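You operate a simulated robot arm through the tools that you are given. There is no shell and no other tool. Be economical: measure what you need, move in short steps, check, and stop when the job is done.

You are at the controls of a simulated two-armed robot. One attempt, no reset.

## Task
Take the small blue-banded jar and leave it on top of the white paper roll. Take the grey core and put it on top of the grey reel. Pick up the short weight with one hand, pass it to the other hand and put it on the top of the steel plate. Take the blue-cored small cone from the top of the belt and put it on top of the blue reel there. Take the blue strap coil from the top of the belt and leave it on top of the film roll there. Put two of the blue corner guards from the top of the belt on the brown sheet there. Any order will do. Set down upright: small blue-banded jar, grey core, short weight, blue-cored small cone.

It is judged by the outcome, as a careful person would: the job done as asked, and still so three seconds after it is handed in. It fails if anything else is knocked over, pushed out of place, dropped, spilled or broken. Flat cloth is picked up by pressing the open fingertips on it (5 to 10 N) and closing them slowly along it; thin cloth reads only 2 to 8 mm in the jaws.

## Robot
Two 6-joint arms with two-finger parallel grippers on one trunk, on a base that drives. Base frame: it is fixed to the floor where the robot stands at the start and does not move with it; the origin is under the middle of the robot, x ahead of it, y to its left, z up; the surface under the hand at the start is at about z = 820. Units: mm, rad, N and s.
The left shoulder is at the start at [-77, 177, 832], the right one opposite. With the tool pointing down near the work surface each hand reaches from about 100 to 720 mm from the robot's upright axis, wherever it stands, measured 20 degrees to its own side. Places, roughly: blue corner guard (6x6x6 cm) [-2200, -3400, 500]; blue reel (9x9x6 cm) [-2200, -2800, 500]; blue strap coil (8x8x4 cm) [-2200, -2600, 500]; blue-cored small cone (7x7x12 cm) [-2300, -2500, 500]; brown sheet (30x22x1 cm) [-2300, -3200, 500]; film roll (9x9x15 cm) [-2200, -2300, 500]; grey core (6x6x10 cm) [400, 500, 1300]; grey reel (9x9x6 cm) [500, 800, 900]; short weight [-3750, -750, 500]; small blue-banded jar (6x6x8 cm) [500, 0, 900]; top of the steel plate (29x20 cm) [-3860, -880, 800]; white paper roll (7x7x5 cm) [600, -300, 800]. Payload 1.57 kg a hand.
The TCP of each hand is the grasp point between the finger pads, 30 mm short of the fingertips. In the tool frame z runs along the fingers and y along their closing line. Largest opening 80 mm; finger width 17, thickness 12; the body of the gripper, 40 by 82 mm, starts 80 mm behind the TCP.
Orientation is that of the tool frame in the base frame, as a unit quaternion [x, y, z, w]. With the fingers straight down and closing along the base's y, the tool's x points along the base's -x, its y along +y and its z along -z.

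## Interface
- The arms move only by the tool play_rows. It takes "left_plan", "right_plan" or both (then of equal length, played together; a hand with none holds still); each is a list of rows, each a list of 7 numbers: the finger opening in mm, from 0 to 80, then the shift along the base's x, y, z in units of 25 mm (1.0 is 25 mm), then the turn, a rotation vector about the base's x, y, z in units of 8 degrees (1.0 is 8 degrees). In form: [[gripper, dx, dy, dz, rx, ry, rz], ...]. A call has 1 to 12 rows; each row shifts and turns the commanded pose from where the row before left it. A call with a number of a shift or a turn outside -1 to 1 is refused whole. Rows are played at 5 a second. More than 50 mm and 0.15 rad between two rows, or a gripper value outside its range, and nothing of the call is played. A pose out of reach is approached as far as the arm can. The call stops where the force on the tool passes 40 N (or 10 N more than at its start, if that is more) or the arm is blocked; 0.2 s more then pass. The fingers move at their own pace (about 72 mm/s each) and stop on an object; they squeeze with about 34 N. The grip force told is the motor's: it shows also when the fingers shut on nothing. Time passes only in rows, and 0.2 s behind the last, so rows that do not move let the fingers close. The reply holds the time, the measured pose of the TCP, the force on the tool along the base axes, the opening and the grip force, in the units named above and with some noise, with the torque about the TCP (base axes, N m) and any sound that the robot's microphone picked up.
- Cameras (640 x 400 px; columns grow to the right, rows downward): "scene" is now at [35.2, 35.2, 1563.2]; the picture's right is [0.40, -0.92, 0.00], its down [-0.63, -0.27, -0.73] and it looks along [0.67, 0.29, -0.68] (base axes); focal length 283 px, centre (320, 200). "left" rides on the left gripper at [72, 7, -122] in its tool frame; the picture's right is [-0.09, 1.00, 0.00], its down [-0.84, -0.08, -0.54] and it looks along [-0.54, -0.05, 0.84] (tool axes); focal length 238 px, centre (320, 200). "right" rides on the right gripper at [72, -7, -122] in its tool frame; the picture's right is [0.09, 1.00, 0.00], its down [-0.84, 0.08, -0.54] and it looks along [-0.54, 0.05, 0.84] (tool axes); focal length 238 px, centre (320, 200). There is no depth. A picture from a camera that has moved, and an enlarged one, comes with that camera's place and axes in the base frame and with its lens.
- camera(camera): a new picture of that camera. No time passes.
- lift_body(by): slides the trunk up (or, below 0, down) by that many mm; the arms and the scene camera ride with it, the base frame stays. It gives what a move gives, with no picture.
- roll_base(legs): drives the robot by 1 to 6 legs, each [ahead, left, turn to the left] in mm, mm and rad, along the robot's own axes; the way and the turn of a leg run together, so that a leg with both is an arc; at most 1500 mm and 3.142 rad a leg. The arms and the cameras ride along, it lands a little off, and it stops where it bumps. It gives what a move gives.
- aim_head(pan, tilt): turns the head with the scene camera to pan (to the left, within 2.496 rad either way) and tilt (down, from -0.506 to 1.204), counted from straight ahead of the robot. It gives what a move gives.
- close_up(camera, box): a new picture of the part [left, top, right, bottom] of that camera's present view, enlarged. No time passes.
- sign_off(): hands the job in; it is judged then, once.

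Go step by step. Nothing tells you exact positions but the pictures and the camera data: compare them with the known pose of the tool, close in by small moves and look again before you grip or let go. The budget is 217 turns and 220 pictures, counting those below and the enlarged ones. Unless the task says otherwise, let go and move clear before handing in, and close with one line.

The tools are called after "Request:" as name(argument=value, ...) on one line, values as JSON. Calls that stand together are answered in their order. play_rows: Moves the arms, as the interface text tells. Its arguments: {"type":"object","properties":{"left_plan":{"type":"array"},"right_plan":{"type":"array"}},"required":[]} The other tools are called the same way: lift_body (by) slides the trunk up or down; roll_base (legs) drives the base; aim_head (pan, tilt) turns the head that bears the scene camera; camera (camera) takes a picture; close_up (camera, box) takes an enlarged picture of a part of a camera's view; sign_off () hands the job in.

At the start:

```text
t: 0.0
left_tcp_pos: [243.4, 251.6, 999.3]
left_ee_rot: [0.0, 1.0, 0.0, 0.0]
left_force: [0.9, 0.3, 0.1]
left_wrist_torque: [0.02, -0.01, -0.01]
left_width: 80.0
left_grip_force: 0.1
right_tcp_pos: [411.9, 18.5, 1149.7]
right_ee_rot: [0.0, 1.0, -0.001, 0.0]
right_force: [-0.5, 0.0, -0.1]
right_wrist_torque: [0.0, 0.03, -0.01]
right_width: 80.0
right_grip_force: 0.0
trunk travel left (down, up): [-275.0, 53.0]
robot x, y, heading: [1.6, 0.7, 0.004]
head pan, tilt: [0.408, 0.75]
```

scene: 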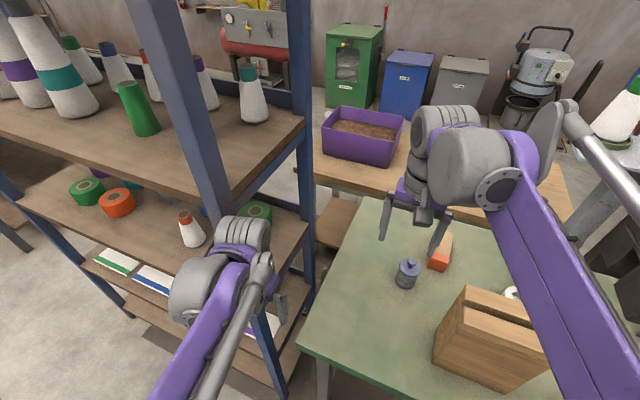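
right: 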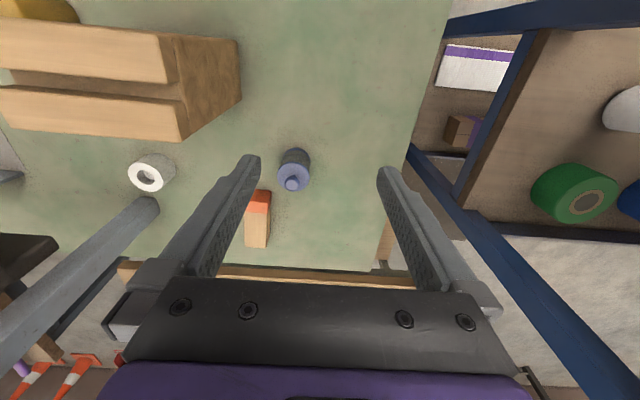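
left: 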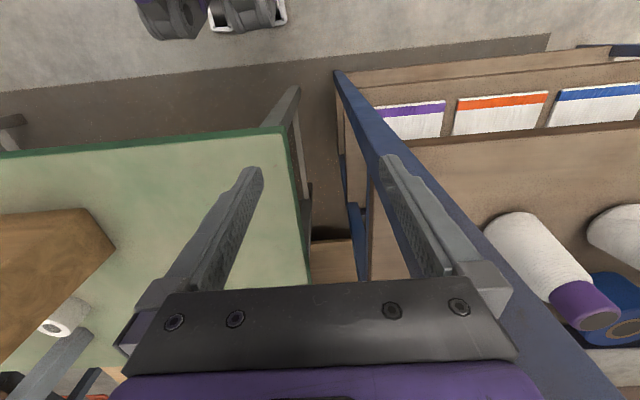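

The jar is about at [541, -20] and the white roll about at [570, -291], both on the green table. I take a closer look before starting on the jar.

Request:
close_up(camera="right", box=[100, 100, 340, 250])

Request:
close_up(camera="scene", box=[340, 200, 580, 350])

```text
2.67 times, centred on (220, 175) of right
camera zoom: at [341.4, 10.5, 1271.6], right [-0.09, 1.0, 0.0], down [0.84, 0.08, 0.54], along [0.54, 0.05, -0.84], focal length 636 px, centre (587, 267)
```

zoom: 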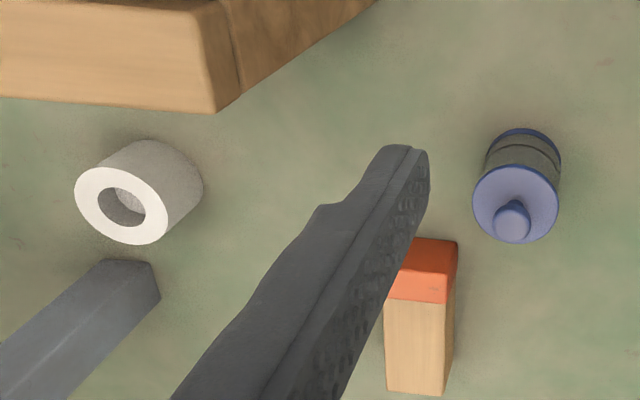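

```text
2.67 times, centred on (460, 275) of scene
camera zoom: at [35.2, 35.2, 1563.2], right [0.4, -0.92, 0.0], down [-0.63, -0.27, -0.73], along [0.67, 0.29, -0.68], focal length 754 px, centre (-53, 0)
```

zoom: 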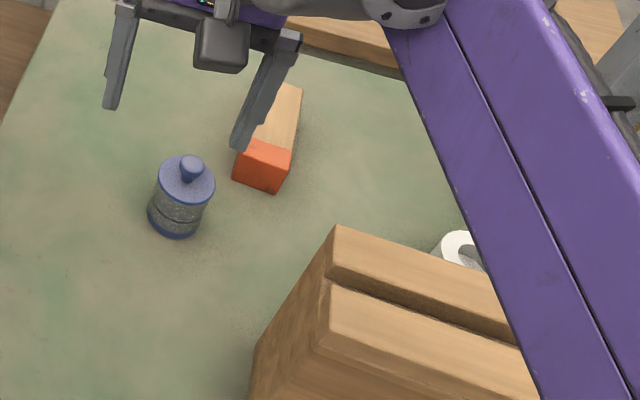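

Request:
play_rows(right_plan=[[80, 0.87, -0.257, -1, 0, 0, 0], [80, 0.87, -0.257, -1, 0, 0, 0], [80, 0.87, -0.257, -1, 0, 0, 0], [80, 0.87, -0.257, -1, 0, 0, 0], [80, 0.87, -0.257, -1, 0, 0, 0], [80, 0.87, -0.257, -1, 0, 0, 0]])

Request:
camera(camera="right")

Request:
camera(camera="scene")

```text
t: 1.4
left_tcp_pos: [244.8, 249.9, 999.7]
left_ee_rot: [0.0, 1.0, 0.0, 0.0]
left_force: [-0.2, 0.4, -0.1]
left_wrist_torque: [0.01, -0.02, 0.02]
left_width: 79.8
left_grip_force: 0.0
right_tcp_pos: [547.2, -23.3, 997.9]
right_ee_rot: [0.0, 1.0, 0.001, 0.001]
right_force: [-0.7, -0.6, -1.0]
right_wrist_torque: [0.03, 0.04, 0.02]
right_width: 80.0
right_grip_force: 0.0
trunk travel left (down, up): [-275.0, 53.0]
robot x, y, heading: [2.3, 0.3, -0.0]
head pan, tilt: [0.408, 0.75]
```

```text
214 pictures are left
camera right: at [475.3, -29.0, 1119.7], right [-0.09, 1.0, 0.0], down [0.84, 0.08, 0.54], along [0.54, 0.05, -0.84], focal length 238 px, centre (320, 200)
```

right: 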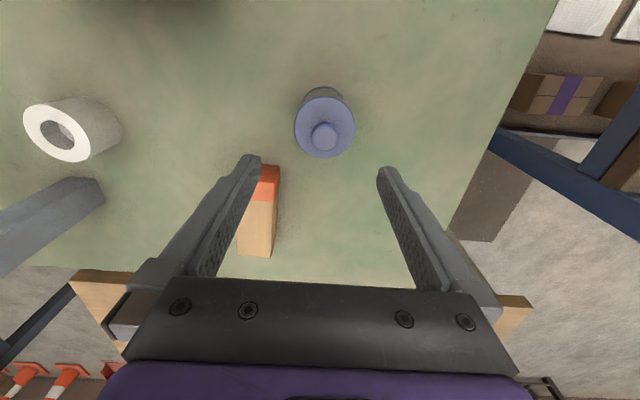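

```text
213 pictures are left
camera scene: at [36.5, 35.1, 1563.2], right [0.4, -0.92, 0.0], down [-0.63, -0.27, -0.73], along [0.67, 0.29, -0.68], focal length 283 px, centre (320, 200)
```

scene: 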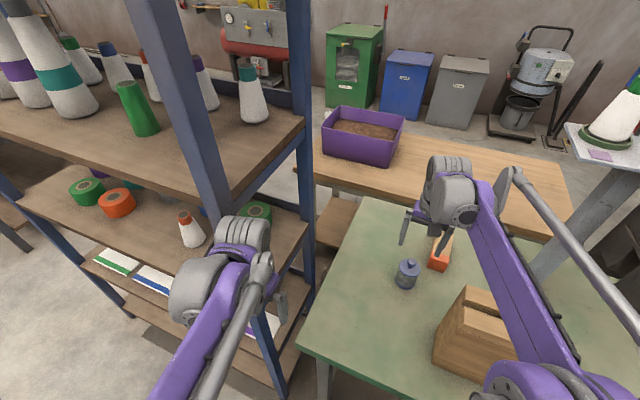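

The hand is almost above the jar, which I now place at about [538, -19]. I go down to z ≈ 862 with the fingers either side and close.

Request:
play_rows(right_plan=[[80, -0.33, 0.18, -1, 0, 0, 0], [80, 0, 0, -1, 0, 0, 0], [80, 0, 0, -1, 0, 0, 0], [80, 0, 0, -1, 0, 0, 0], [80, 0, 0, -0.9, 0, 0, 0], [80, 0, 0, -0.5, 0, 0, 0], [80, 0, 0, 0, 0, 0, 0]])

Request:
camera(camera="right")

Request:
close_up(camera="scene", box=[340, 200, 500, 300])

```text
t: 3.0
left_tcp_pos: [244.1, 251.7, 1000.1]
left_ee_rot: [0.001, 1.0, 0.0, 0.0]
left_force: [0.4, 1.0, 0.6]
left_wrist_torque: [-0.02, 0.0, 0.0]
left_width: 79.9
left_grip_force: 0.1
right_tcp_pos: [534.6, -17.7, 862.9]
right_ee_rot: [0.0, 1.0, -0.001, 0.0]
right_force: [0.1, -0.1, -0.8]
right_wrist_torque: [-0.02, 0.01, -0.02]
right_width: 79.9
right_grip_force: 0.0
trunk travel left (down, up): [-275.0, 53.0]
robot x, y, heading: [-2.9, 2.8, 0.003]
head pan, tilt: [0.408, 0.75]
```

```text
212 pictures are left
camera right: at [463.5, -23.6, 986.1], right [-0.09, 1.0, 0.0], down [0.84, 0.08, 0.54], along [0.54, 0.05, -0.84], focal length 238 px, centre (320, 200)
```

right: 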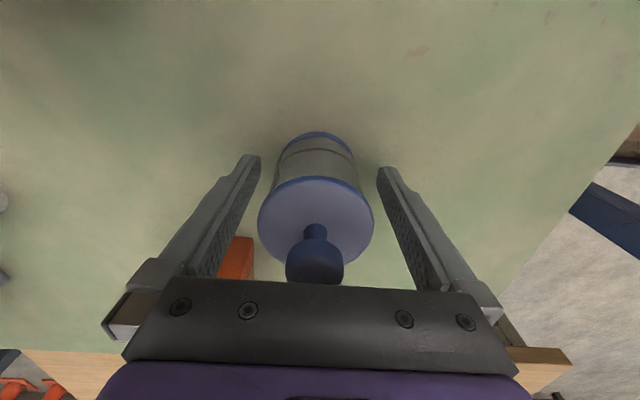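

```text
4.00 times, centred on (420, 250) of scene
camera zoom: at [35.1, 35.2, 1563.2], right [0.4, -0.92, 0.0], down [-0.63, -0.27, -0.73], along [0.67, 0.29, -0.68], focal length 1131 px, centre (-80, 0)
```

zoom: 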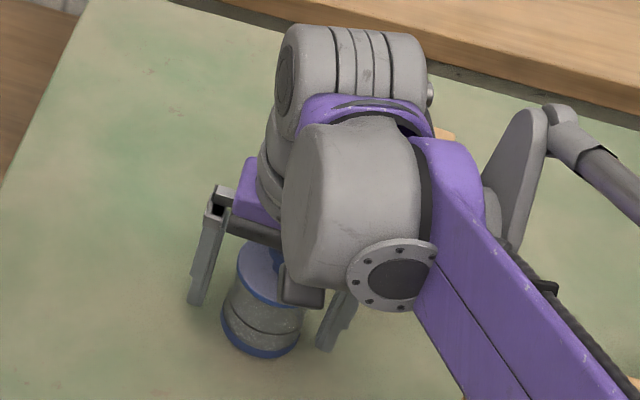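

Request:
play_rows(right_plan=[[80, 0.15, -0.03, 0, 0, 0, 0], [0, 0, 0, 0, 0, 0, 0], [0, 0, 0, 0, 0, 0, 0], [0, 0, 0, 0, 0, 0, 0], [0, 0, 0, 0, 0, 0, 0]])

```text
t: 4.2
left_tcp_pos: [243.4, 250.9, 1000.3]
left_ee_rot: [0.0, 1.0, 0.0, 0.0]
left_force: [0.8, -0.9, -0.3]
left_wrist_torque: [-0.02, 0.0, -0.01]
left_width: 79.9
left_grip_force: 0.0
right_tcp_pos: [538.9, -18.0, 863.5]
right_ee_rot: [0.0, 1.0, -0.001, -0.001]
right_force: [-0.3, -1.0, -0.8]
right_wrist_torque: [0.0, -0.02, -0.01]
right_width: 55.1
right_grip_force: 34.4
trunk travel left (down, up): [-275.0, 53.0]
robot x, y, heading: [2.2, -0.2, -0.006]
head pan, tilt: [0.408, 0.75]
```

The jar is gripped at 55 mm. I lift it and turn the head to check the post beside the roll.

Request:
play_rows(right_plan=[[0, 0, 0, 1, 0, 0, 0], [0, 0, 0, 1, 0, 0, 0], [0, 0, 0, 1, 0, 0, 0], [0, 0, 0, 1, 0, 0, 0]])

Request:
aim_head(pan=-0.4, tilt=0.6)

Request:
camera(camera="scene")

Request:
camera(camera="right")

```text
t: 5.2
left_tcp_pos: [244.6, 252.0, 1000.4]
left_ee_rot: [0.0, 1.0, 0.0, 0.0]
left_force: [0.3, 0.1, -0.1]
left_wrist_torque: [-0.04, -0.01, 0.0]
left_width: 79.9
left_grip_force: 0.1
right_tcp_pos: [537.4, -18.8, 967.4]
right_ee_rot: [0.0, 1.0, 0.0, 0.0]
right_force: [0.3, 0.5, 0.3]
right_wrist_torque: [0.0, 0.02, 0.01]
right_width: 54.9
right_grip_force: 33.8
trunk travel left (down, up): [-275.0, 53.0]
robot x, y, heading: [-1.2, 1.6, -0.005]
head pan, tilt: [0.408, 0.75]
heard: snap
```

```text
t: 6.3
left_tcp_pos: [243.6, 249.9, 1000.2]
left_ee_rot: [-0.001, 1.0, 0.0, -0.001]
left_force: [0.4, -1.0, -0.6]
left_wrist_torque: [0.0, -0.01, 0.01]
left_width: 80.1
left_grip_force: 0.0
right_tcp_pos: [538.5, -19.2, 965.5]
right_ee_rot: [0.0, 1.0, 0.0, 0.0]
right_force: [0.4, 0.1, 0.4]
right_wrist_torque: [0.04, 0.0, 0.01]
right_width: 55.0
right_grip_force: 33.9
trunk travel left (down, up): [-275.0, 53.0]
robot x, y, heading: [1.2, -0.4, 0.001]
head pan, tilt: [-0.4, 0.6]
```

```text
210 pictures are left
camera scene: at [40.6, -32.0, 1576.1], right [-0.39, -0.92, 0.0], down [-0.52, 0.22, -0.82], along [0.76, -0.32, -0.57], focal length 283 px, centre (320, 200)
```

scene: 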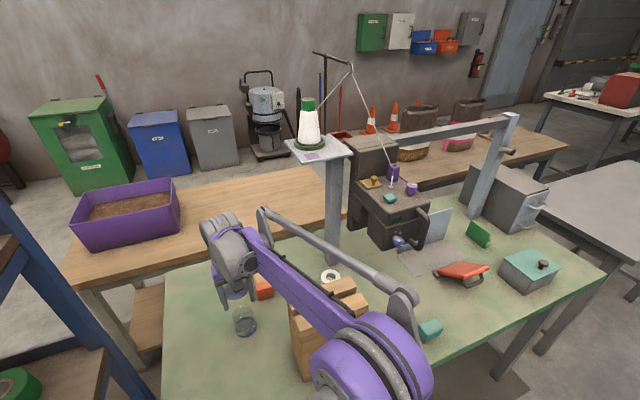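

```text
209 pictures are left
camera right: at [465.8, -25.3, 1088.1], right [-0.09, 1.0, 0.0], down [0.84, 0.08, 0.54], along [0.54, 0.05, -0.84], focal length 238 px, centre (320, 200)
```

right: 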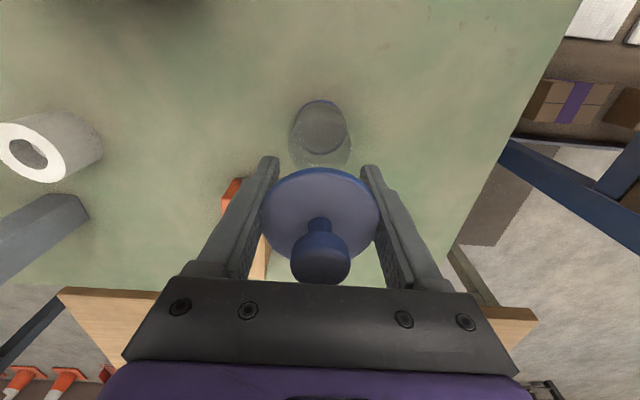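

A snap was heard, and something seems to be left at the jar's place. I look closely.

Request:
close_up(camera="right", box=[220, 70, 420, 300])

Request:
close_up(camera="scene", box=[190, 220, 350, 350])

```text
1.74 times, centred on (320, 185) of right
camera zoom: at [465.8, -25.3, 1088.1], right [-0.09, 1.0, 0.0], down [0.84, 0.08, 0.54], along [0.54, 0.05, -0.84], focal length 414 px, centre (320, 226)
```

zoom: 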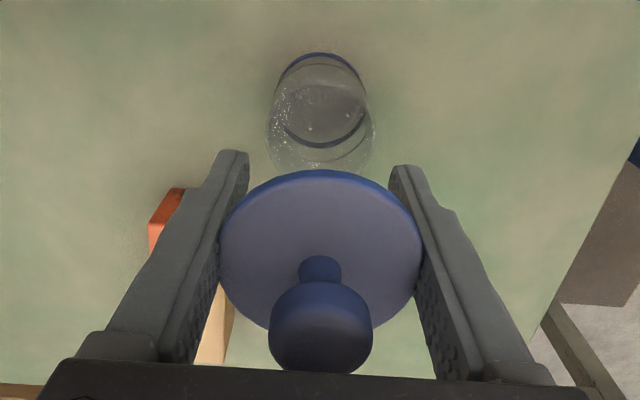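

```text
3.08 times, centred on (270, 285) of scene
camera zoom: at [40.6, -32.0, 1576.1], right [-0.39, -0.92, 0.0], down [-0.52, 0.22, -0.82], along [0.76, -0.32, -0.57], focal length 870 px, centre (474, -62)
```

zoom: 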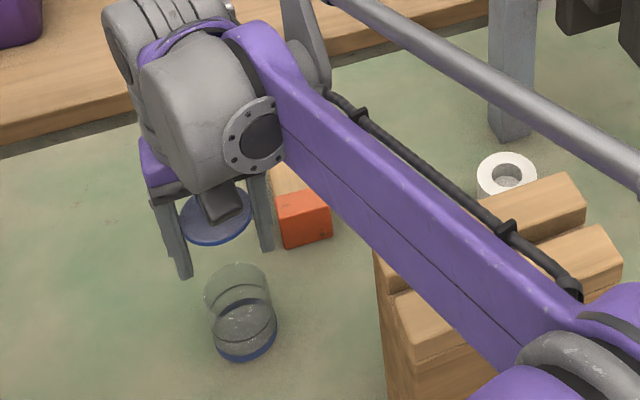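

The lid came off: the fingers had gripped its rim and the glass body stayed in place. I lower the lid straight back and press it on until it snaps home.

Request:
play_rows(right_plan=[[0, 0, 0, -1, 0, 0, 0], [0, 0, 0, -1, 0, 0, 0], [0, 0, 0, -1, 0, 0, 0], [0, 0, 0, -0.5, 0, 0, 0], [0, 0, 0, -0.25, 0, 0, 0], [0, 0, 0, -0.25, 0, 0, 0], [0, 0, 0, 0, 0, 0, 0]])

Request:
close_up(camera="right", box=[220, 70, 420, 300])

Request:
close_up(camera="scene", box=[190, 220, 350, 350])

```text
t: 7.0
left_tcp_pos: [244.6, 251.1, 1000.5]
left_ee_rot: [-0.001, 1.0, 0.0, 0.0]
left_force: [0.3, -0.5, 0.1]
left_wrist_torque: [0.01, 0.0, 0.02]
left_width: 80.0
left_grip_force: 0.1
right_tcp_pos: [539.6, -17.3, 921.1]
right_ee_rot: [-0.001, 1.0, 0.002, 0.001]
right_force: [0.1, -0.1, -0.2]
right_wrist_torque: [0.0, 0.03, -0.01]
right_width: 55.1
right_grip_force: 33.8
trunk travel left (down, up): [-275.0, 53.0]
robot x, y, heading: [2.3, -1.4, 0.001]
head pan, tilt: [-0.4, 0.6]
stopped in row 3 (right hand): the force on the tool passed its limit at 68 N (the readings are from after the stop); the commanded pose is now the measured one
```

```text
1.74 times, centred on (320, 185) of right
camera zoom: at [467.7, -24.9, 1042.3], right [-0.09, 1.0, 0.0], down [0.84, 0.08, 0.54], along [0.54, 0.05, -0.84], focal length 414 px, centre (320, 226)
```

zoom: 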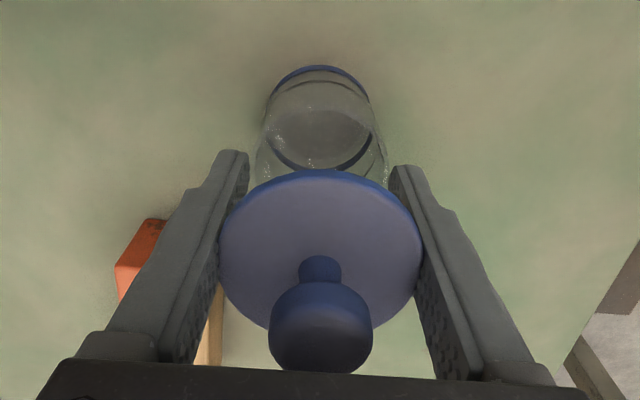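

```text
3.08 times, centred on (270, 285) of scene
camera zoom: at [40.6, -32.1, 1576.0], right [-0.39, -0.92, 0.0], down [-0.52, 0.22, -0.83], along [0.76, -0.32, -0.56], focal length 870 px, centre (474, -62)
```

zoom: 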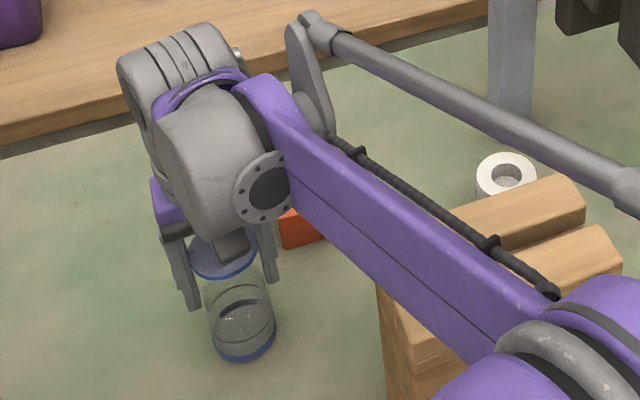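

The fingertips (holding only the lid, 57 mm up) rest on the glass rim, so the lid can't seat this way. I plan to rest the lid on the left hand's fingers, re-grip it by its knob, and put it back on the jar; first the right hand lifts clear and to y ≈ 60.

Request:
play_rows(right_plan=[[0, 0, 0, 1, 0, 0, 0], [0, 0, 0, 1, 0, 0, 0], [0, -0.2, 0.75, 0.9, 0, 0, 0], [0, -0.2, 0.75, 0.9, 0, 0, 0], [0, -0.2, 0.75, 0.9, 0, 0, 0], [0, -0.2, 0.75, 0.9, 0, 0, 0], [0, 0, 0, 0, 0, 0, 0]])

Request:
play_rows(left_plan=[[20, -0.5, -1, 0, 0, 0, 0], [20, 0, -1, 0, 0, -1, 0], [20, 0, -1, 0, 0, -1, 0], [20, 0, -1, 0, 0, -1, 0], [20, 0, -1, 0, 0, -1, 0], [20, 0, -1, 0, 0, -1, 0], [20, 0, -1, 0, 0, -1, 0], [20, 0, 0, 0, 0, -1, 0], [20, 0, 0, 0, 0, -1, 0], [20, 0, 0, 0, 0, -1, 0], [20, 0, 0, 0, 0, -1, 0], [20, 0, 0, 0, 0, -1, 0]])

Request:
aim_head(pan=0.1, tilt=0.85)

Request:
camera(camera="scene")

Request:
camera(camera="left")

```text
t: 8.6
left_tcp_pos: [243.7, 250.8, 999.5]
left_ee_rot: [0.0, 1.0, -0.001, 0.0]
left_force: [0.2, 0.4, -0.2]
left_wrist_torque: [-0.01, -0.01, 0.02]
left_width: 80.1
left_grip_force: 0.1
right_tcp_pos: [520.3, 60.2, 1060.7]
right_ee_rot: [-0.001, 1.0, 0.001, 0.001]
right_force: [0.0, 0.5, -0.4]
right_wrist_torque: [0.0, -0.03, 0.02]
right_width: 55.3
right_grip_force: 34.1
trunk travel left (down, up): [-275.0, 53.0]
robot x, y, heading: [-1.1, -3.1, 0.0]
head pan, tilt: [-0.4, 0.6]
```

```text
t: 11.2
left_tcp_pos: [272.2, 26.1, 1029.1]
left_ee_rot: [0.0, 0.722, 0.0, 0.692]
left_force: [0.0, 0.3, -0.4]
left_wrist_torque: [0.0, 0.0, 0.04]
left_width: 20.1
left_grip_force: 0.1
left hand out of reach, approached as far as the arm can: row 6, 8, 12
right_tcp_pos: [522.0, 57.8, 1060.8]
right_ee_rot: [0.0, 1.0, 0.002, 0.001]
right_force: [0.8, -0.4, -0.5]
right_wrist_torque: [0.01, -0.01, -0.03]
right_width: 55.0
right_grip_force: 34.4
trunk travel left (down, up): [-275.0, 53.0]
robot x, y, heading: [-3.0, 0.2, -0.005]
head pan, tilt: [-0.4, 0.6]
stopped in row 12 (left hand): the arm was blocked; the commanded pose is now the measured one
```

```text
t: 12.2
left_tcp_pos: [271.9, 27.3, 1027.6]
left_ee_rot: [0.001, 0.722, -0.001, 0.692]
left_force: [0.8, 1.0, 0.4]
left_wrist_torque: [-0.02, 0.02, -0.02]
left_width: 20.1
left_grip_force: 0.2
right_tcp_pos: [521.2, 57.8, 1060.9]
right_ee_rot: [-0.001, 1.0, 0.002, 0.001]
right_force: [-0.3, 0.5, 0.0]
right_wrist_torque: [-0.01, 0.02, 0.04]
right_width: 55.1
right_grip_force: 33.8
trunk travel left (down, up): [-275.0, 53.0]
robot x, y, heading: [-3.9, 1.4, 0.0]
head pan, tilt: [0.099, 0.85]
```

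```text
204 pictures are left
camera scene: at [37.3, 9.8, 1555.3], right [0.1, -1.0, 0.0], down [-0.75, -0.07, -0.66], along [0.66, 0.07, -0.75], focal length 283 px, centre (320, 200)
```

scene: 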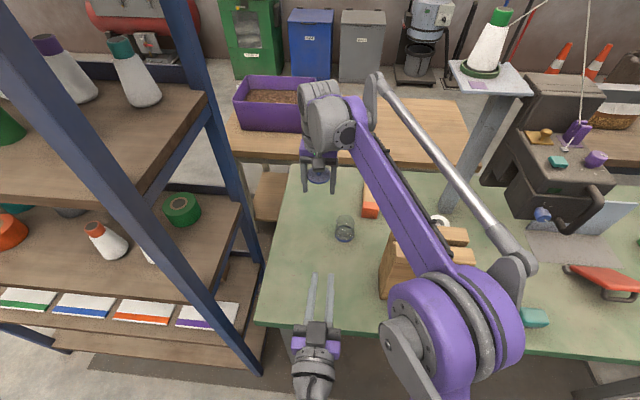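

```text
203 pictures are left
camera left: at [146.9, 33.2, 962.4], right [0.0, 1.0, 0.09], down [-0.51, -0.08, 0.86], along [0.86, -0.05, 0.5], focal length 238 px, centre (320, 200)
```

left: 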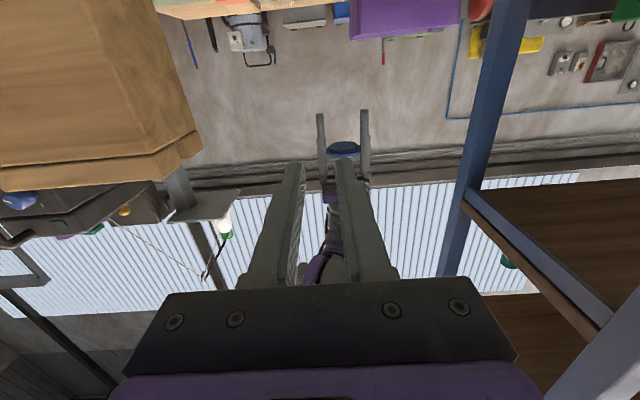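

The left hand points forward at [272, 27, 1028], the lid is held by the right hand at [520, 58]. I slide the left fingers, narrowed to 14 mm, forward underneath the lid.

Request:
play_rows(left_plan=[[14, 0.6, 0.5, 0.8, 0, -0.3, 0], [14, 1, 0.5, 0.3, 0, 0, 0], [14, 1, 0.22, 0, 0, 0, 0], [14, 1, 0, 0, 0, 0, 0], [14, 1, 0, 0, 0, 0, 0], [14, 1, 0, 0, 0, 0, 0], [14, 0, 0, 0, 0, 0, 0]])

Request:
camera(camera="left")

Request:
camera(camera="right")

Request:
camera(camera="scene")

```text
t: 13.8
left_tcp_pos: [411.0, 57.6, 1057.1]
left_ee_rot: [0.0, 0.707, 0.0, 0.708]
left_force: [-0.3, -0.6, 0.3]
left_wrist_torque: [0.0, 0.0, 0.02]
left_width: 13.9
left_grip_force: 0.0
right_tcp_pos: [521.1, 59.3, 1060.1]
right_ee_rot: [0.0, 1.0, 0.002, 0.0]
right_force: [-0.5, -0.4, 0.1]
right_wrist_torque: [-0.02, -0.03, 0.02]
right_width: 55.2
right_grip_force: 34.0
trunk travel left (down, up): [-275.0, 53.0]
robot x, y, heading: [1.7, 0.5, -0.006]
head pan, tilt: [0.099, 0.85]
```

```text
202 pictures are left
camera left: at [289.2, 64.1, 984.8], right [0.0, 1.0, 0.09], down [-0.54, -0.08, 0.84], along [0.84, -0.05, 0.54], focal length 238 px, centre (320, 200)
```

left: 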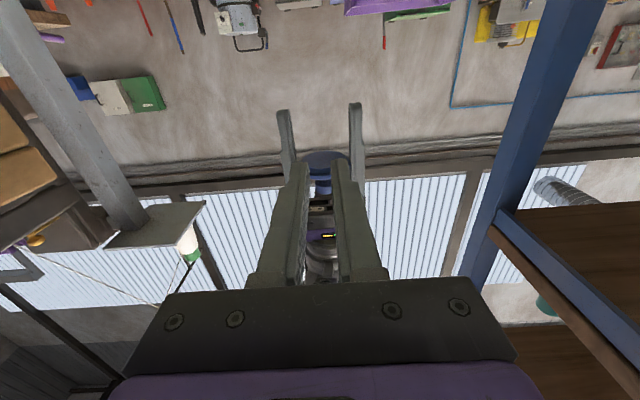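

```text
201 pictures are left
camera right: at [448.8, 51.8, 1182.5], right [-0.09, 1.0, 0.0], down [0.84, 0.08, 0.54], along [0.54, 0.05, -0.84], focal length 238 px, centre (320, 200)
```

right: 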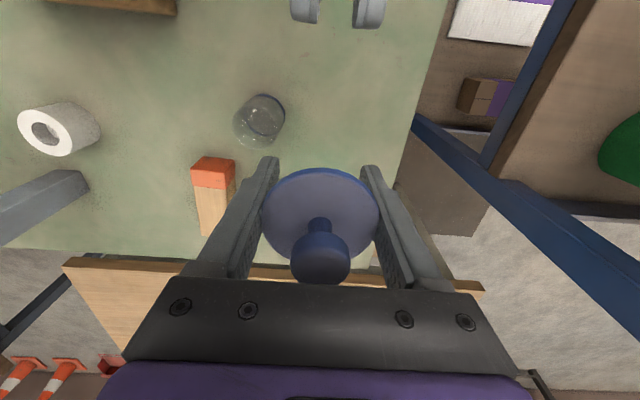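

```text
200 pictures are left
camera scene: at [36.5, 10.2, 1555.2], right [0.1, -0.99, 0.0], down [-0.75, -0.07, -0.66], along [0.66, 0.07, -0.75], focal length 283 px, centre (320, 200)
```

scene: 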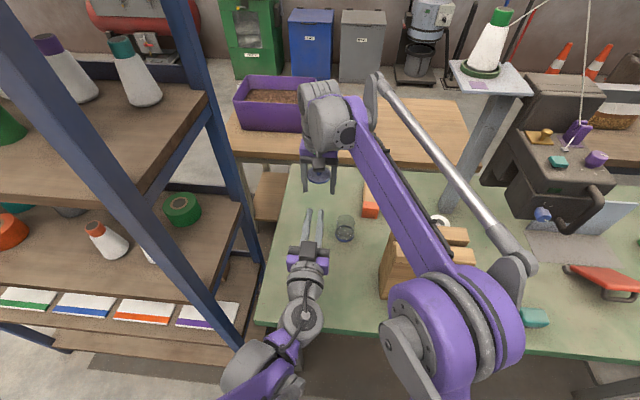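

Request:
play_rows(left_plan=[[14, 1, 0, 0, 0, 0, 0], [14, 1, 0, 0, 0, 0, 0], [14, 1, 0, 0, 0, 0, 0], [14, 0.8, 0.04, 0, 0, 0, 0], [14, 0, 0, 0.3, 0, 0, 0], [14, 0, 0, 0, 0, 0, 0]])

Request:
camera(camera="left")

Request:
camera(camera="right")

```text
t: 15.2
left_tcp_pos: [508.0, 58.7, 1063.1]
left_ee_rot: [0.0, 0.707, 0.0, 0.707]
left_force: [0.8, 0.1, -0.5]
left_wrist_torque: [-0.03, 0.01, 0.02]
left_width: 13.9
left_grip_force: 0.1
right_tcp_pos: [522.3, 58.0, 1060.0]
right_ee_rot: [0.0, 1.0, 0.002, 0.001]
right_force: [0.5, -0.7, -1.0]
right_wrist_torque: [0.04, 0.03, 0.05]
right_width: 54.8
right_grip_force: 34.0
trunk travel left (down, up): [-275.0, 53.0]
robot x, y, heading: [1.2, -3.3, -0.002]
head pan, tilt: [0.099, 0.85]
```

```text
199 pictures are left
camera left: at [386.0, 64.6, 991.7], right [0.0, 1.0, 0.09], down [-0.54, -0.08, 0.84], along [0.84, -0.05, 0.54], focal length 238 px, centre (320, 200)
```

left: 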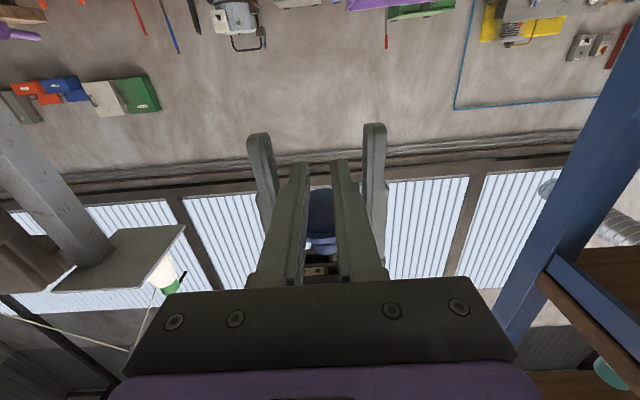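

```text
198 pictures are left
camera right: at [449.6, 51.5, 1182.3], right [-0.09, 1.0, 0.0], down [0.84, 0.08, 0.54], along [0.54, 0.05, -0.84], focal length 238 px, centre (320, 200)
```

right: 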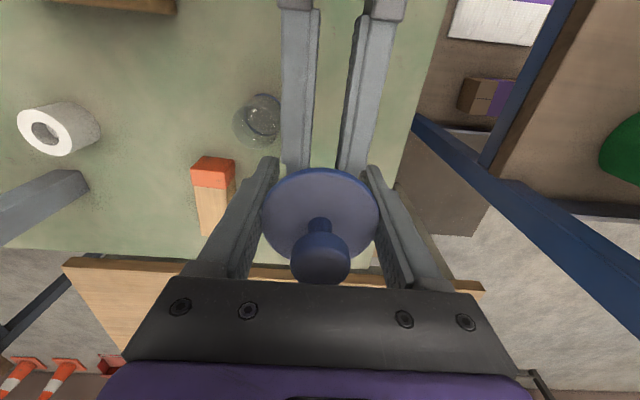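

Request:
play_rows(left_plan=[[20, 0, 0, 0.12, 0, 0, 0], [20, 0, 0, 0.12, 0, 0, 0], [20, 0, 0, 0.12, 0, 0, 0], [20, 0, 0, 0, 0, 0, 0]])

Request:
play_rows(left_plan=[[20, 0, 0, 0.08, 0, 0, 0], [20, 0, 0, 0, 0, 0, 0]])

Request:
play_rows(left_plan=[[20, 0, 0, 0.08, 0, 0, 0], [20, 0, 0, 0, 0, 0, 0]])

Request:
close_up(camera="left", box=[230, 110, 410, 290])

Request:
close_up(camera="right", box=[220, 70, 420, 300])

```text
t: 16.2
left_tcp_pos: [507.8, 57.9, 1073.0]
left_ee_rot: [0.0, 0.707, 0.0, 0.707]
left_force: [0.0, 0.7, -0.5]
left_wrist_torque: [-0.01, 0.04, 0.03]
left_width: 20.1
left_grip_force: 0.2
right_tcp_pos: [520.7, 59.0, 1060.6]
right_ee_rot: [0.0, 1.0, 0.001, 0.001]
right_force: [0.3, 0.2, 0.3]
right_wrist_torque: [-0.01, -0.01, -0.03]
right_width: 54.9
right_grip_force: 33.9
trunk travel left (down, up): [-275.0, 53.0]
robot x, y, heading: [-3.6, -0.9, -0.005]
head pan, tilt: [0.099, 0.85]
```

```text
t: 16.8
left_tcp_pos: [506.4, 59.2, 1074.9]
left_ee_rot: [-0.001, 0.708, 0.0, 0.707]
left_force: [0.1, 1.0, 0.0]
left_wrist_torque: [0.02, 0.01, 0.04]
left_width: 19.9
left_grip_force: 0.2
right_tcp_pos: [522.0, 58.1, 1061.0]
right_ee_rot: [0.0, 1.0, 0.001, 0.001]
right_force: [-0.1, 0.0, 0.0]
right_wrist_torque: [0.0, -0.01, 0.01]
right_width: 55.1
right_grip_force: 33.5
trunk travel left (down, up): [-275.0, 53.0]
robot x, y, heading: [1.0, -1.4, 0.0]
head pan, tilt: [0.099, 0.85]
```

```text
t: 17.4
left_tcp_pos: [507.5, 57.9, 1076.2]
left_ee_rot: [0.0, 0.708, -0.002, 0.706]
left_force: [-2.8, -0.5, -33.1]
left_wrist_torque: [-0.06, 0.15, 0.01]
left_width: 20.1
left_grip_force: 0.1
right_tcp_pos: [520.2, 58.9, 1060.4]
right_ee_rot: [-0.001, 1.0, 0.001, 0.001]
right_force: [3.0, -0.5, 32.6]
right_wrist_torque: [0.07, 0.41, -0.02]
right_width: 54.9
right_grip_force: 34.3
trunk travel left (down, up): [-275.0, 53.0]
robot x, y, heading: [0.6, 1.1, -0.002]
head pan, tilt: [0.099, 0.85]
```

```text
2.22 times, centred on (320, 200) of left
camera zoom: at [384.7, 64.5, 1004.7], right [0.0, 1.0, 0.09], down [-0.54, -0.07, 0.84], along [0.84, -0.05, 0.54], focal length 530 px, centre (320, 200)
```

zoom: 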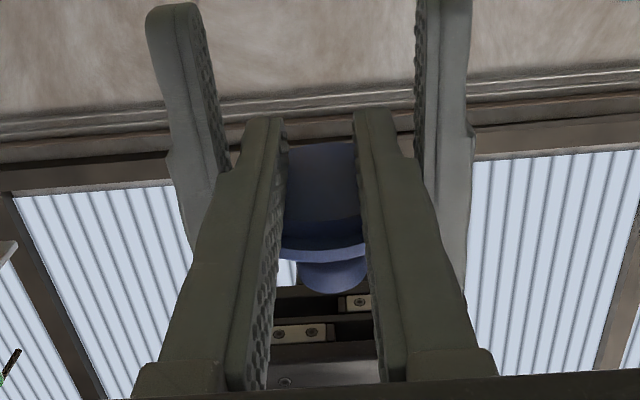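

```text
1.74 times, centred on (320, 185) of right
camera zoom: at [449.1, 51.4, 1183.3], right [-0.09, 1.0, 0.0], down [0.84, 0.08, 0.54], along [0.54, 0.05, -0.84], focal length 414 px, centre (320, 226)
```

zoom: 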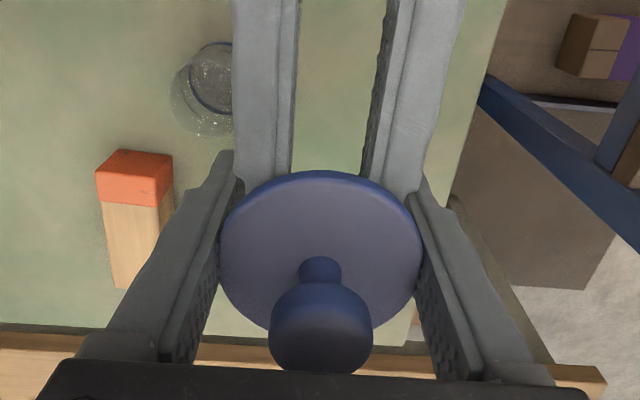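

Contact: the lid's underside rests on the left fingers. I back off about 1 mm to ease the load, then open the right hand.

Request:
play_rows(left_plan=[[20, 0, 0, -0.045, 0, 0, 0], [20, 0, 0, 0, 0, 0, 0]])

Request:
play_rows(right_plan=[[60, 0, 0, 0, 0, 0, 0], [60, 0, 0, 0, 0, 0, 0], [80, 0, 0, 0, 0, 0, 0], [80, 0, 0, 0, 0, 0, 0]])

Request:
camera(camera="right")

```text
t: 18.0
left_tcp_pos: [507.0, 57.9, 1075.7]
left_ee_rot: [0.0, 0.707, -0.001, 0.707]
left_force: [-1.9, -1.3, -30.9]
left_wrist_torque: [-0.07, 0.22, -0.1]
left_width: 20.0
left_grip_force: 0.2
right_tcp_pos: [521.4, 58.9, 1061.1]
right_ee_rot: [-0.001, 1.0, 0.002, 0.001]
right_force: [2.2, 1.4, 31.0]
right_wrist_torque: [0.06, 0.24, 0.05]
right_width: 55.2
right_grip_force: 33.5
trunk travel left (down, up): [-275.0, 53.0]
robot x, y, heading: [0.7, 1.4, 0.002]
head pan, tilt: [0.099, 0.85]
```

```text
t: 19.0
left_tcp_pos: [507.6, 58.4, 1076.1]
left_ee_rot: [0.0, 0.707, 0.0, 0.707]
left_force: [0.1, -0.6, -0.7]
left_wrist_torque: [0.03, 0.02, -0.02]
left_width: 20.0
left_grip_force: 0.0
right_tcp_pos: [521.2, 58.3, 1061.9]
right_ee_rot: [0.0, 1.0, 0.001, 0.001]
right_force: [-0.3, -0.2, -0.6]
right_wrist_torque: [-0.02, 0.01, 0.02]
right_width: 79.8
right_grip_force: 0.0
trunk travel left (down, up): [-275.0, 53.0]
robot x, y, heading: [-1.3, 2.2, 0.006]
head pan, tilt: [0.099, 0.85]
```

```text
195 pictures are left
camera right: at [449.3, 51.5, 1182.4], right [-0.09, 1.0, 0.0], down [0.84, 0.08, 0.54], along [0.54, 0.05, -0.84], focal length 238 px, centre (320, 200)
```

right: 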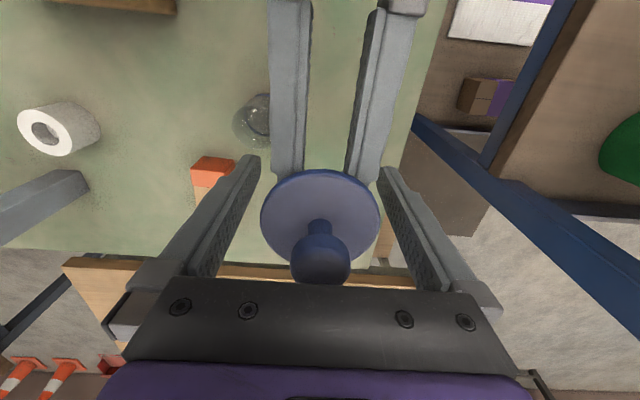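

The lid sits flat on the left fingers. I raise the right hand to z ≈ 1130 so that its tips are at the knob, and check.

Request:
play_rows(right_plan=[[80, 0, 0, 0.9, 0, 0, 0], [80, 0, 0, 0.9, 0, 0, 0], [80, 0, 0, 0.92, 0, 0, 0], [60, 0, 0, 0, 0, 0, 0]])

Request:
close_up(camera="right", box=[220, 90, 420, 290])

Request:
camera(camera="left")

```text
t: 20.0
left_tcp_pos: [506.7, 58.3, 1076.2]
left_ee_rot: [0.0, 0.708, -0.001, 0.706]
left_force: [-0.9, -0.4, 0.1]
left_wrist_torque: [0.01, 0.01, -0.02]
left_width: 20.0
left_grip_force: 0.1
right_tcp_pos: [519.6, 61.2, 1129.0]
right_ee_rot: [0.0, 1.0, 0.001, 0.0]
right_force: [0.5, 0.0, 0.3]
right_wrist_torque: [0.0, 0.04, -0.01]
right_width: 60.1
right_grip_force: 0.0
trunk travel left (down, up): [-275.0, 53.0]
robot x, y, heading: [0.7, 2.6, 0.005]
head pan, tilt: [0.099, 0.85]
```

```text
2.00 times, centred on (320, 190) of right
camera zoom: at [448.1, 54.4, 1250.1], right [-0.09, 1.0, 0.0], down [0.84, 0.08, 0.54], along [0.54, 0.05, -0.84], focal length 477 px, centre (320, 220)
```

zoom: 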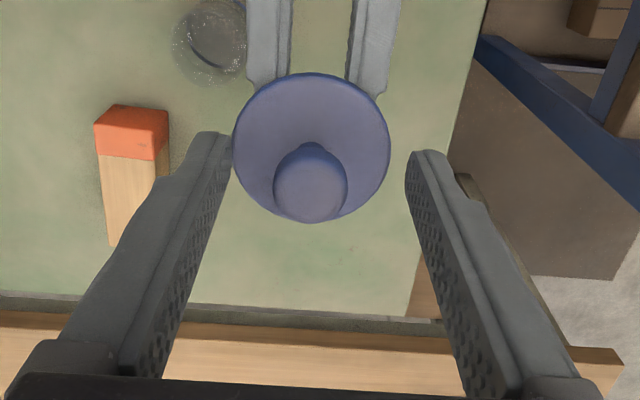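

```text
193 pictures are left
camera left: at [385.0, 64.7, 1004.2], right [0.0, 1.0, 0.09], down [-0.54, -0.08, 0.84], along [0.84, -0.05, 0.54], focal length 238 px, centre (320, 200)
```

left: 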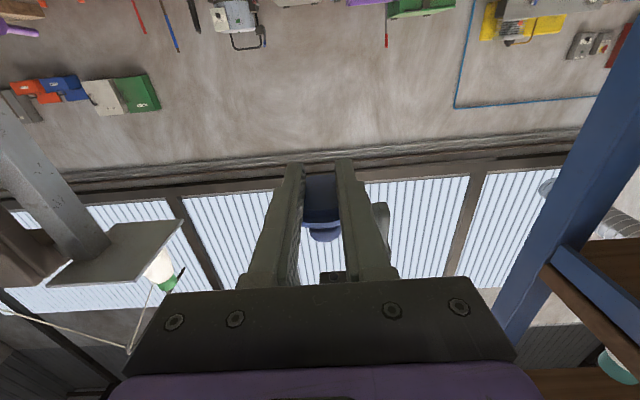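

Request:
play_rows(right_plan=[[60, 0.04, -0.12, 0, 0, 0, 0], [30, 0, 0, 0, 0, 0, 0], [0, 0, 0, 0, 0, 0, 0], [0, 0, 0, 0, 0, 0, 0], [0, 0, 0, 0, 0, 0, 0]])

Request:
play_rows(right_plan=[[0, 0, 0, 0.4, 0, 0, 0], [0, 0, 0, 1, 0, 0, 0], [0, 0, 0, 0.6, 0, 0, 0], [0, 0, 0, 0, 0, 0, 0]])

Request:
close_up(camera="right", box=[220, 90, 420, 290])

```text
t: 21.2
left_tcp_pos: [506.5, 58.7, 1075.2]
left_ee_rot: [0.0, 0.707, 0.0, 0.707]
left_force: [-0.2, -0.2, -0.7]
left_wrist_torque: [0.04, 0.03, -0.04]
left_width: 20.4
left_grip_force: 0.1
right_tcp_pos: [521.8, 56.9, 1129.3]
right_ee_rot: [0.0, 1.0, 0.002, 0.002]
right_force: [-0.4, 1.2, 0.8]
right_wrist_torque: [-0.01, 0.04, -0.01]
right_width: 21.7
right_grip_force: 34.3
trunk travel left (down, up): [-275.0, 53.0]
robot x, y, heading: [-0.5, -1.1, -0.0]
head pan, tilt: [0.099, 0.85]
```

```text
t: 22.2
left_tcp_pos: [508.0, 58.8, 1076.1]
left_ee_rot: [0.0, 0.707, -0.001, 0.707]
left_force: [0.2, 0.6, 0.3]
left_wrist_torque: [0.01, 0.04, -0.01]
left_width: 19.9
left_grip_force: 0.0
right_tcp_pos: [521.4, 56.7, 1163.8]
right_ee_rot: [0.0, 1.0, 0.002, 0.0]
right_force: [0.5, 0.4, -0.4]
right_wrist_torque: [0.02, 0.0, 0.02]
right_width: 21.4
right_grip_force: 34.2
right hand out of reach, approached as far as the arm can: row 3
trunk travel left (down, up): [-275.0, 53.0]
robot x, y, heading: [1.2, 0.8, -0.002]
head pan, tilt: [0.099, 0.85]
```

```text
2.00 times, centred on (320, 190) of right
camera zoom: at [449.4, 50.2, 1285.4], right [-0.09, 1.0, 0.0], down [0.84, 0.08, 0.54], along [0.54, 0.05, -0.84], focal length 477 px, centre (320, 220)
```

zoom: 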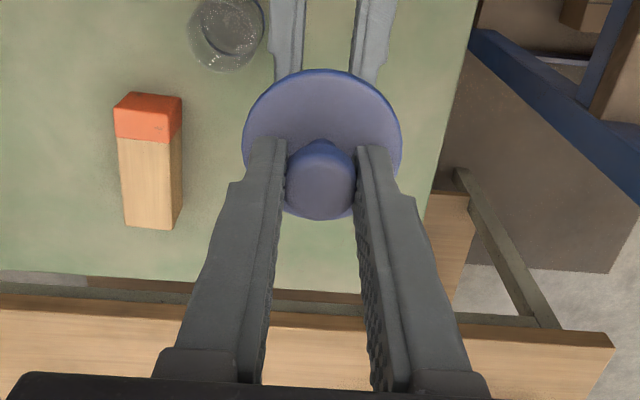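

The lid is held by its knob. The left hand backs out, and the right moves over the jar body.

Request:
play_rows(left_plan=[[20, 0, 0, -0.3, 0, 0, 0], [20, -1, 0, 0, 0, 0, 0], [20, -1, 0, 0, 0, 0, 0], [20, -1, 0, 0, 0, 0, 0], [20, -1, 0, 0, 0, 0, 0], [20, -1, 0, 0, 0, 0, 0], [20, -1, 0, 0, 0, 0, 0], [20, -1, 0.5, 0, 0, 0, 0], [20, -1, 0.5, 0, 0, 0, 0], [20, -0.5, 0.5, 0, 0, 0, 0]])

Request:
play_rows(right_plan=[[0, 0.2, -0.75, -0.6, 0, 0, 0], [0, 0.2, -0.75, -1, 0, 0, 0], [0, 0.2, -0.75, -1, 0, 0, 0], [0, 0.15, -0.75, -1, 0, 0, 0], [0, 0, 0, -1, 0, 0, 0], [0, 0, 0, -1, 0, 0, 0], [0, 0, 0, 0, 0, 0, 0]])

Request:
close_up(camera="right", box=[220, 50, 420, 250])

Request:
camera(camera="scene")

```text
t: 24.4
left_tcp_pos: [293.3, 96.1, 1068.6]
left_ee_rot: [0.0, 0.707, 0.001, 0.707]
left_force: [0.0, -0.2, -0.1]
left_wrist_torque: [-0.01, 0.0, 0.0]
left_width: 20.3
left_grip_force: 0.1
right_tcp_pos: [520.6, 58.2, 1164.2]
right_ee_rot: [0.0, 1.0, 0.002, 0.0]
right_force: [0.3, -0.9, -0.3]
right_wrist_torque: [0.04, 0.0, 0.01]
right_width: 21.4
right_grip_force: 33.6
trunk travel left (down, up): [-275.0, 53.0]
robot x, y, heading: [-3.9, -4.0, 0.001]
head pan, tilt: [0.099, 0.85]
```

```text
t: 26.0
left_tcp_pos: [294.3, 95.6, 1069.1]
left_ee_rot: [0.0, 0.707, 0.0, 0.707]
left_force: [0.2, 0.4, 0.6]
left_wrist_torque: [0.02, 0.01, 0.0]
left_width: 20.0
left_grip_force: 0.1
right_tcp_pos: [539.3, -20.5, 1024.2]
right_ee_rot: [0.0, 1.0, 0.001, 0.001]
right_force: [0.0, -0.4, -1.0]
right_wrist_torque: [-0.02, -0.03, 0.01]
right_width: 21.5
right_grip_force: 34.1
trunk travel left (down, up): [-275.0, 53.0]
robot x, y, heading: [0.3, -0.9, -0.002]
head pan, tilt: [0.099, 0.85]
```

```text
2.00 times, centred on (320, 150) of right
camera zoom: at [468.0, -27.4, 1146.2], right [-0.09, 1.0, 0.0], down [0.84, 0.08, 0.54], along [0.54, 0.05, -0.84], focal length 477 px, centre (320, 300)
```

zoom: 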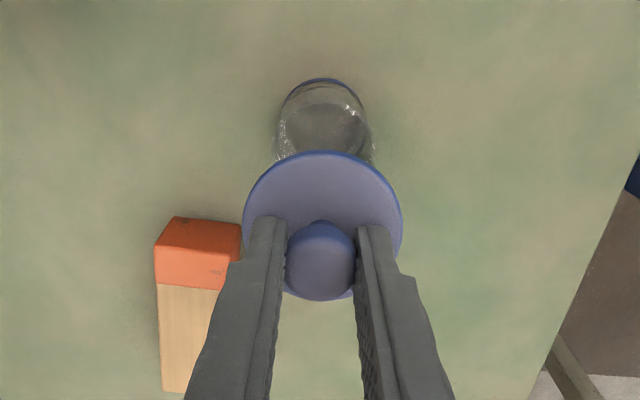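

```text
190 pictures are left
camera scene: at [37.1, 10.0, 1555.2], right [0.1, -0.99, 0.0], down [-0.75, -0.07, -0.66], along [0.66, 0.07, -0.75], focal length 283 px, centre (320, 200)
```

scene: 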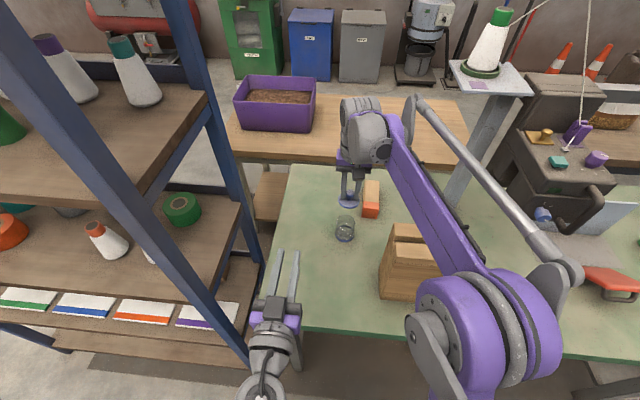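

Request:
play_rows(right_plan=[[0, 0, 0.06, -1, 0, 0, 0], [0, 0, 0, -1, 0, 0, 0], [0, 0, 0, -0.8, 0, 0, 0], [0, 0, 0, 0, 0, 0, 0]])

Request:
close_up(camera="right", box=[220, 50, 420, 250])

Request:
close_up(camera="scene", box=[300, 160, 400, 260])

```text
t: 27.0
left_tcp_pos: [292.5, 97.0, 1068.7]
left_ee_rot: [-0.001, 0.707, 0.001, 0.707]
left_force: [0.3, -0.7, 0.6]
left_wrist_torque: [0.01, -0.02, 0.05]
left_width: 20.1
left_grip_force: 0.0
right_tcp_pos: [541.8, -17.2, 952.8]
right_ee_rot: [-0.001, 1.0, 0.001, 0.0]
right_force: [0.7, -0.7, -0.3]
right_wrist_torque: [-0.02, -0.01, 0.01]
right_width: 21.4
right_grip_force: 34.2
trunk travel left (down, up): [-275.0, 53.0]
robot x, y, heading: [-1.2, 2.3, 0.001]
head pan, tilt: [0.099, 0.85]
```

```text
2.00 times, centred on (320, 150) of right
camera zoom: at [468.8, -24.4, 1074.1], right [-0.09, 1.0, 0.0], down [0.84, 0.08, 0.54], along [0.54, 0.05, -0.84], focal length 477 px, centre (320, 300)
```

zoom: 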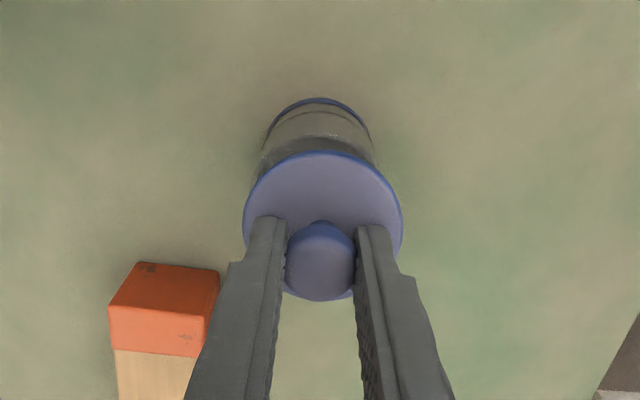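

```text
4.00 times, centred on (350, 210) of scene
camera zoom: at [37.1, 10.0, 1555.2], right [0.1, -0.99, 0.0], down [-0.75, -0.07, -0.66], along [0.66, 0.07, -0.75], focal length 1131 px, centre (200, 160)
```

zoom: 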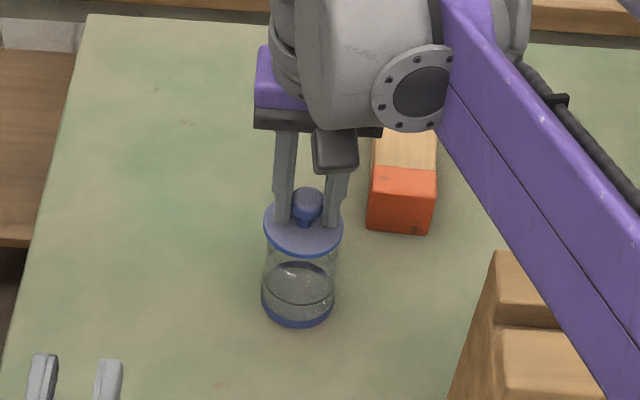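

Request:
play_rows(right_plan=[[0, 0.02, -0.09, -0.4, 0, 0, 0], [0, 0, 0, -0.2, 0, 0, 0], [0, 0, 0, -0.1, 0, 0, 0], [0, 0, 0, -0.1, 0, 0, 0], [0, 0, 0, -0.1, 0, 0, 0], [0, 0, 0, 0, 0, 0, 0]])

Request:
close_up(camera="right", box=[220, 50, 420, 250])

Request:
close_up(camera="scene", box=[300, 160, 400, 260])

```text
t: 28.4
left_tcp_pos: [293.0, 97.0, 1069.5]
left_ee_rot: [0.0, 0.707, 0.0, 0.707]
left_force: [-0.3, 0.8, 0.0]
left_wrist_torque: [-0.01, -0.01, 0.02]
left_width: 19.9
left_grip_force: 0.0
right_tcp_pos: [540.2, -17.6, 930.4]
right_ee_rot: [0.0, 1.0, 0.002, 0.001]
right_force: [-3.0, 0.0, 9.4]
right_wrist_torque: [-0.19, 0.05, -0.03]
right_width: 21.6
right_grip_force: 34.1
trunk travel left (down, up): [-275.0, 53.0]
robot x, y, heading: [-2.1, -0.0, 0.002]
head pan, tilt: [0.099, 0.85]
```

```text
2.00 times, centred on (320, 150) of right
camera zoom: at [468.3, -25.6, 1053.2], right [-0.09, 1.0, 0.0], down [0.84, 0.08, 0.54], along [0.54, 0.05, -0.84], focal length 477 px, centre (320, 300)
```

zoom: 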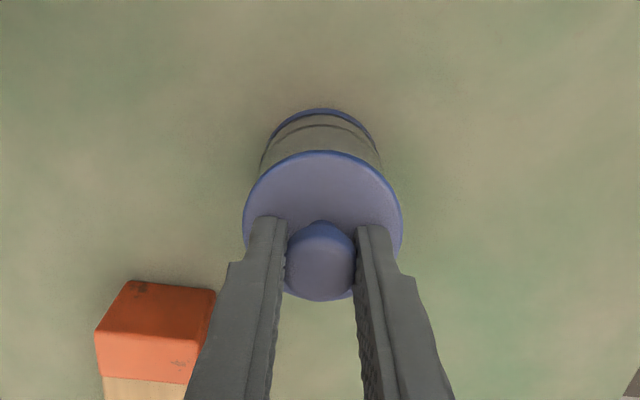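

```text
4.00 times, centred on (350, 210) of scene
camera zoom: at [36.0, 10.0, 1555.3], right [0.1, -0.99, 0.0], down [-0.75, -0.07, -0.66], along [0.66, 0.07, -0.75], focal length 1131 px, centre (200, 160)
```

zoom: 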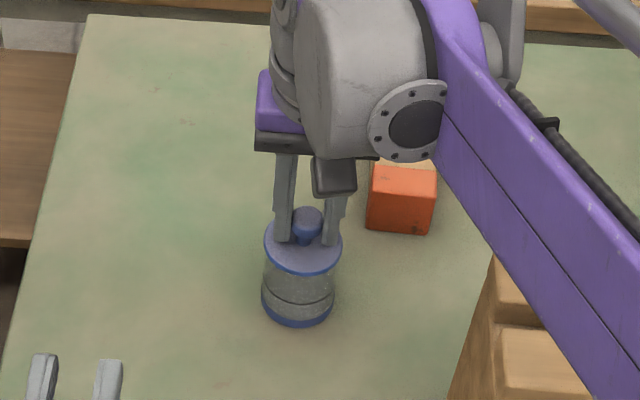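

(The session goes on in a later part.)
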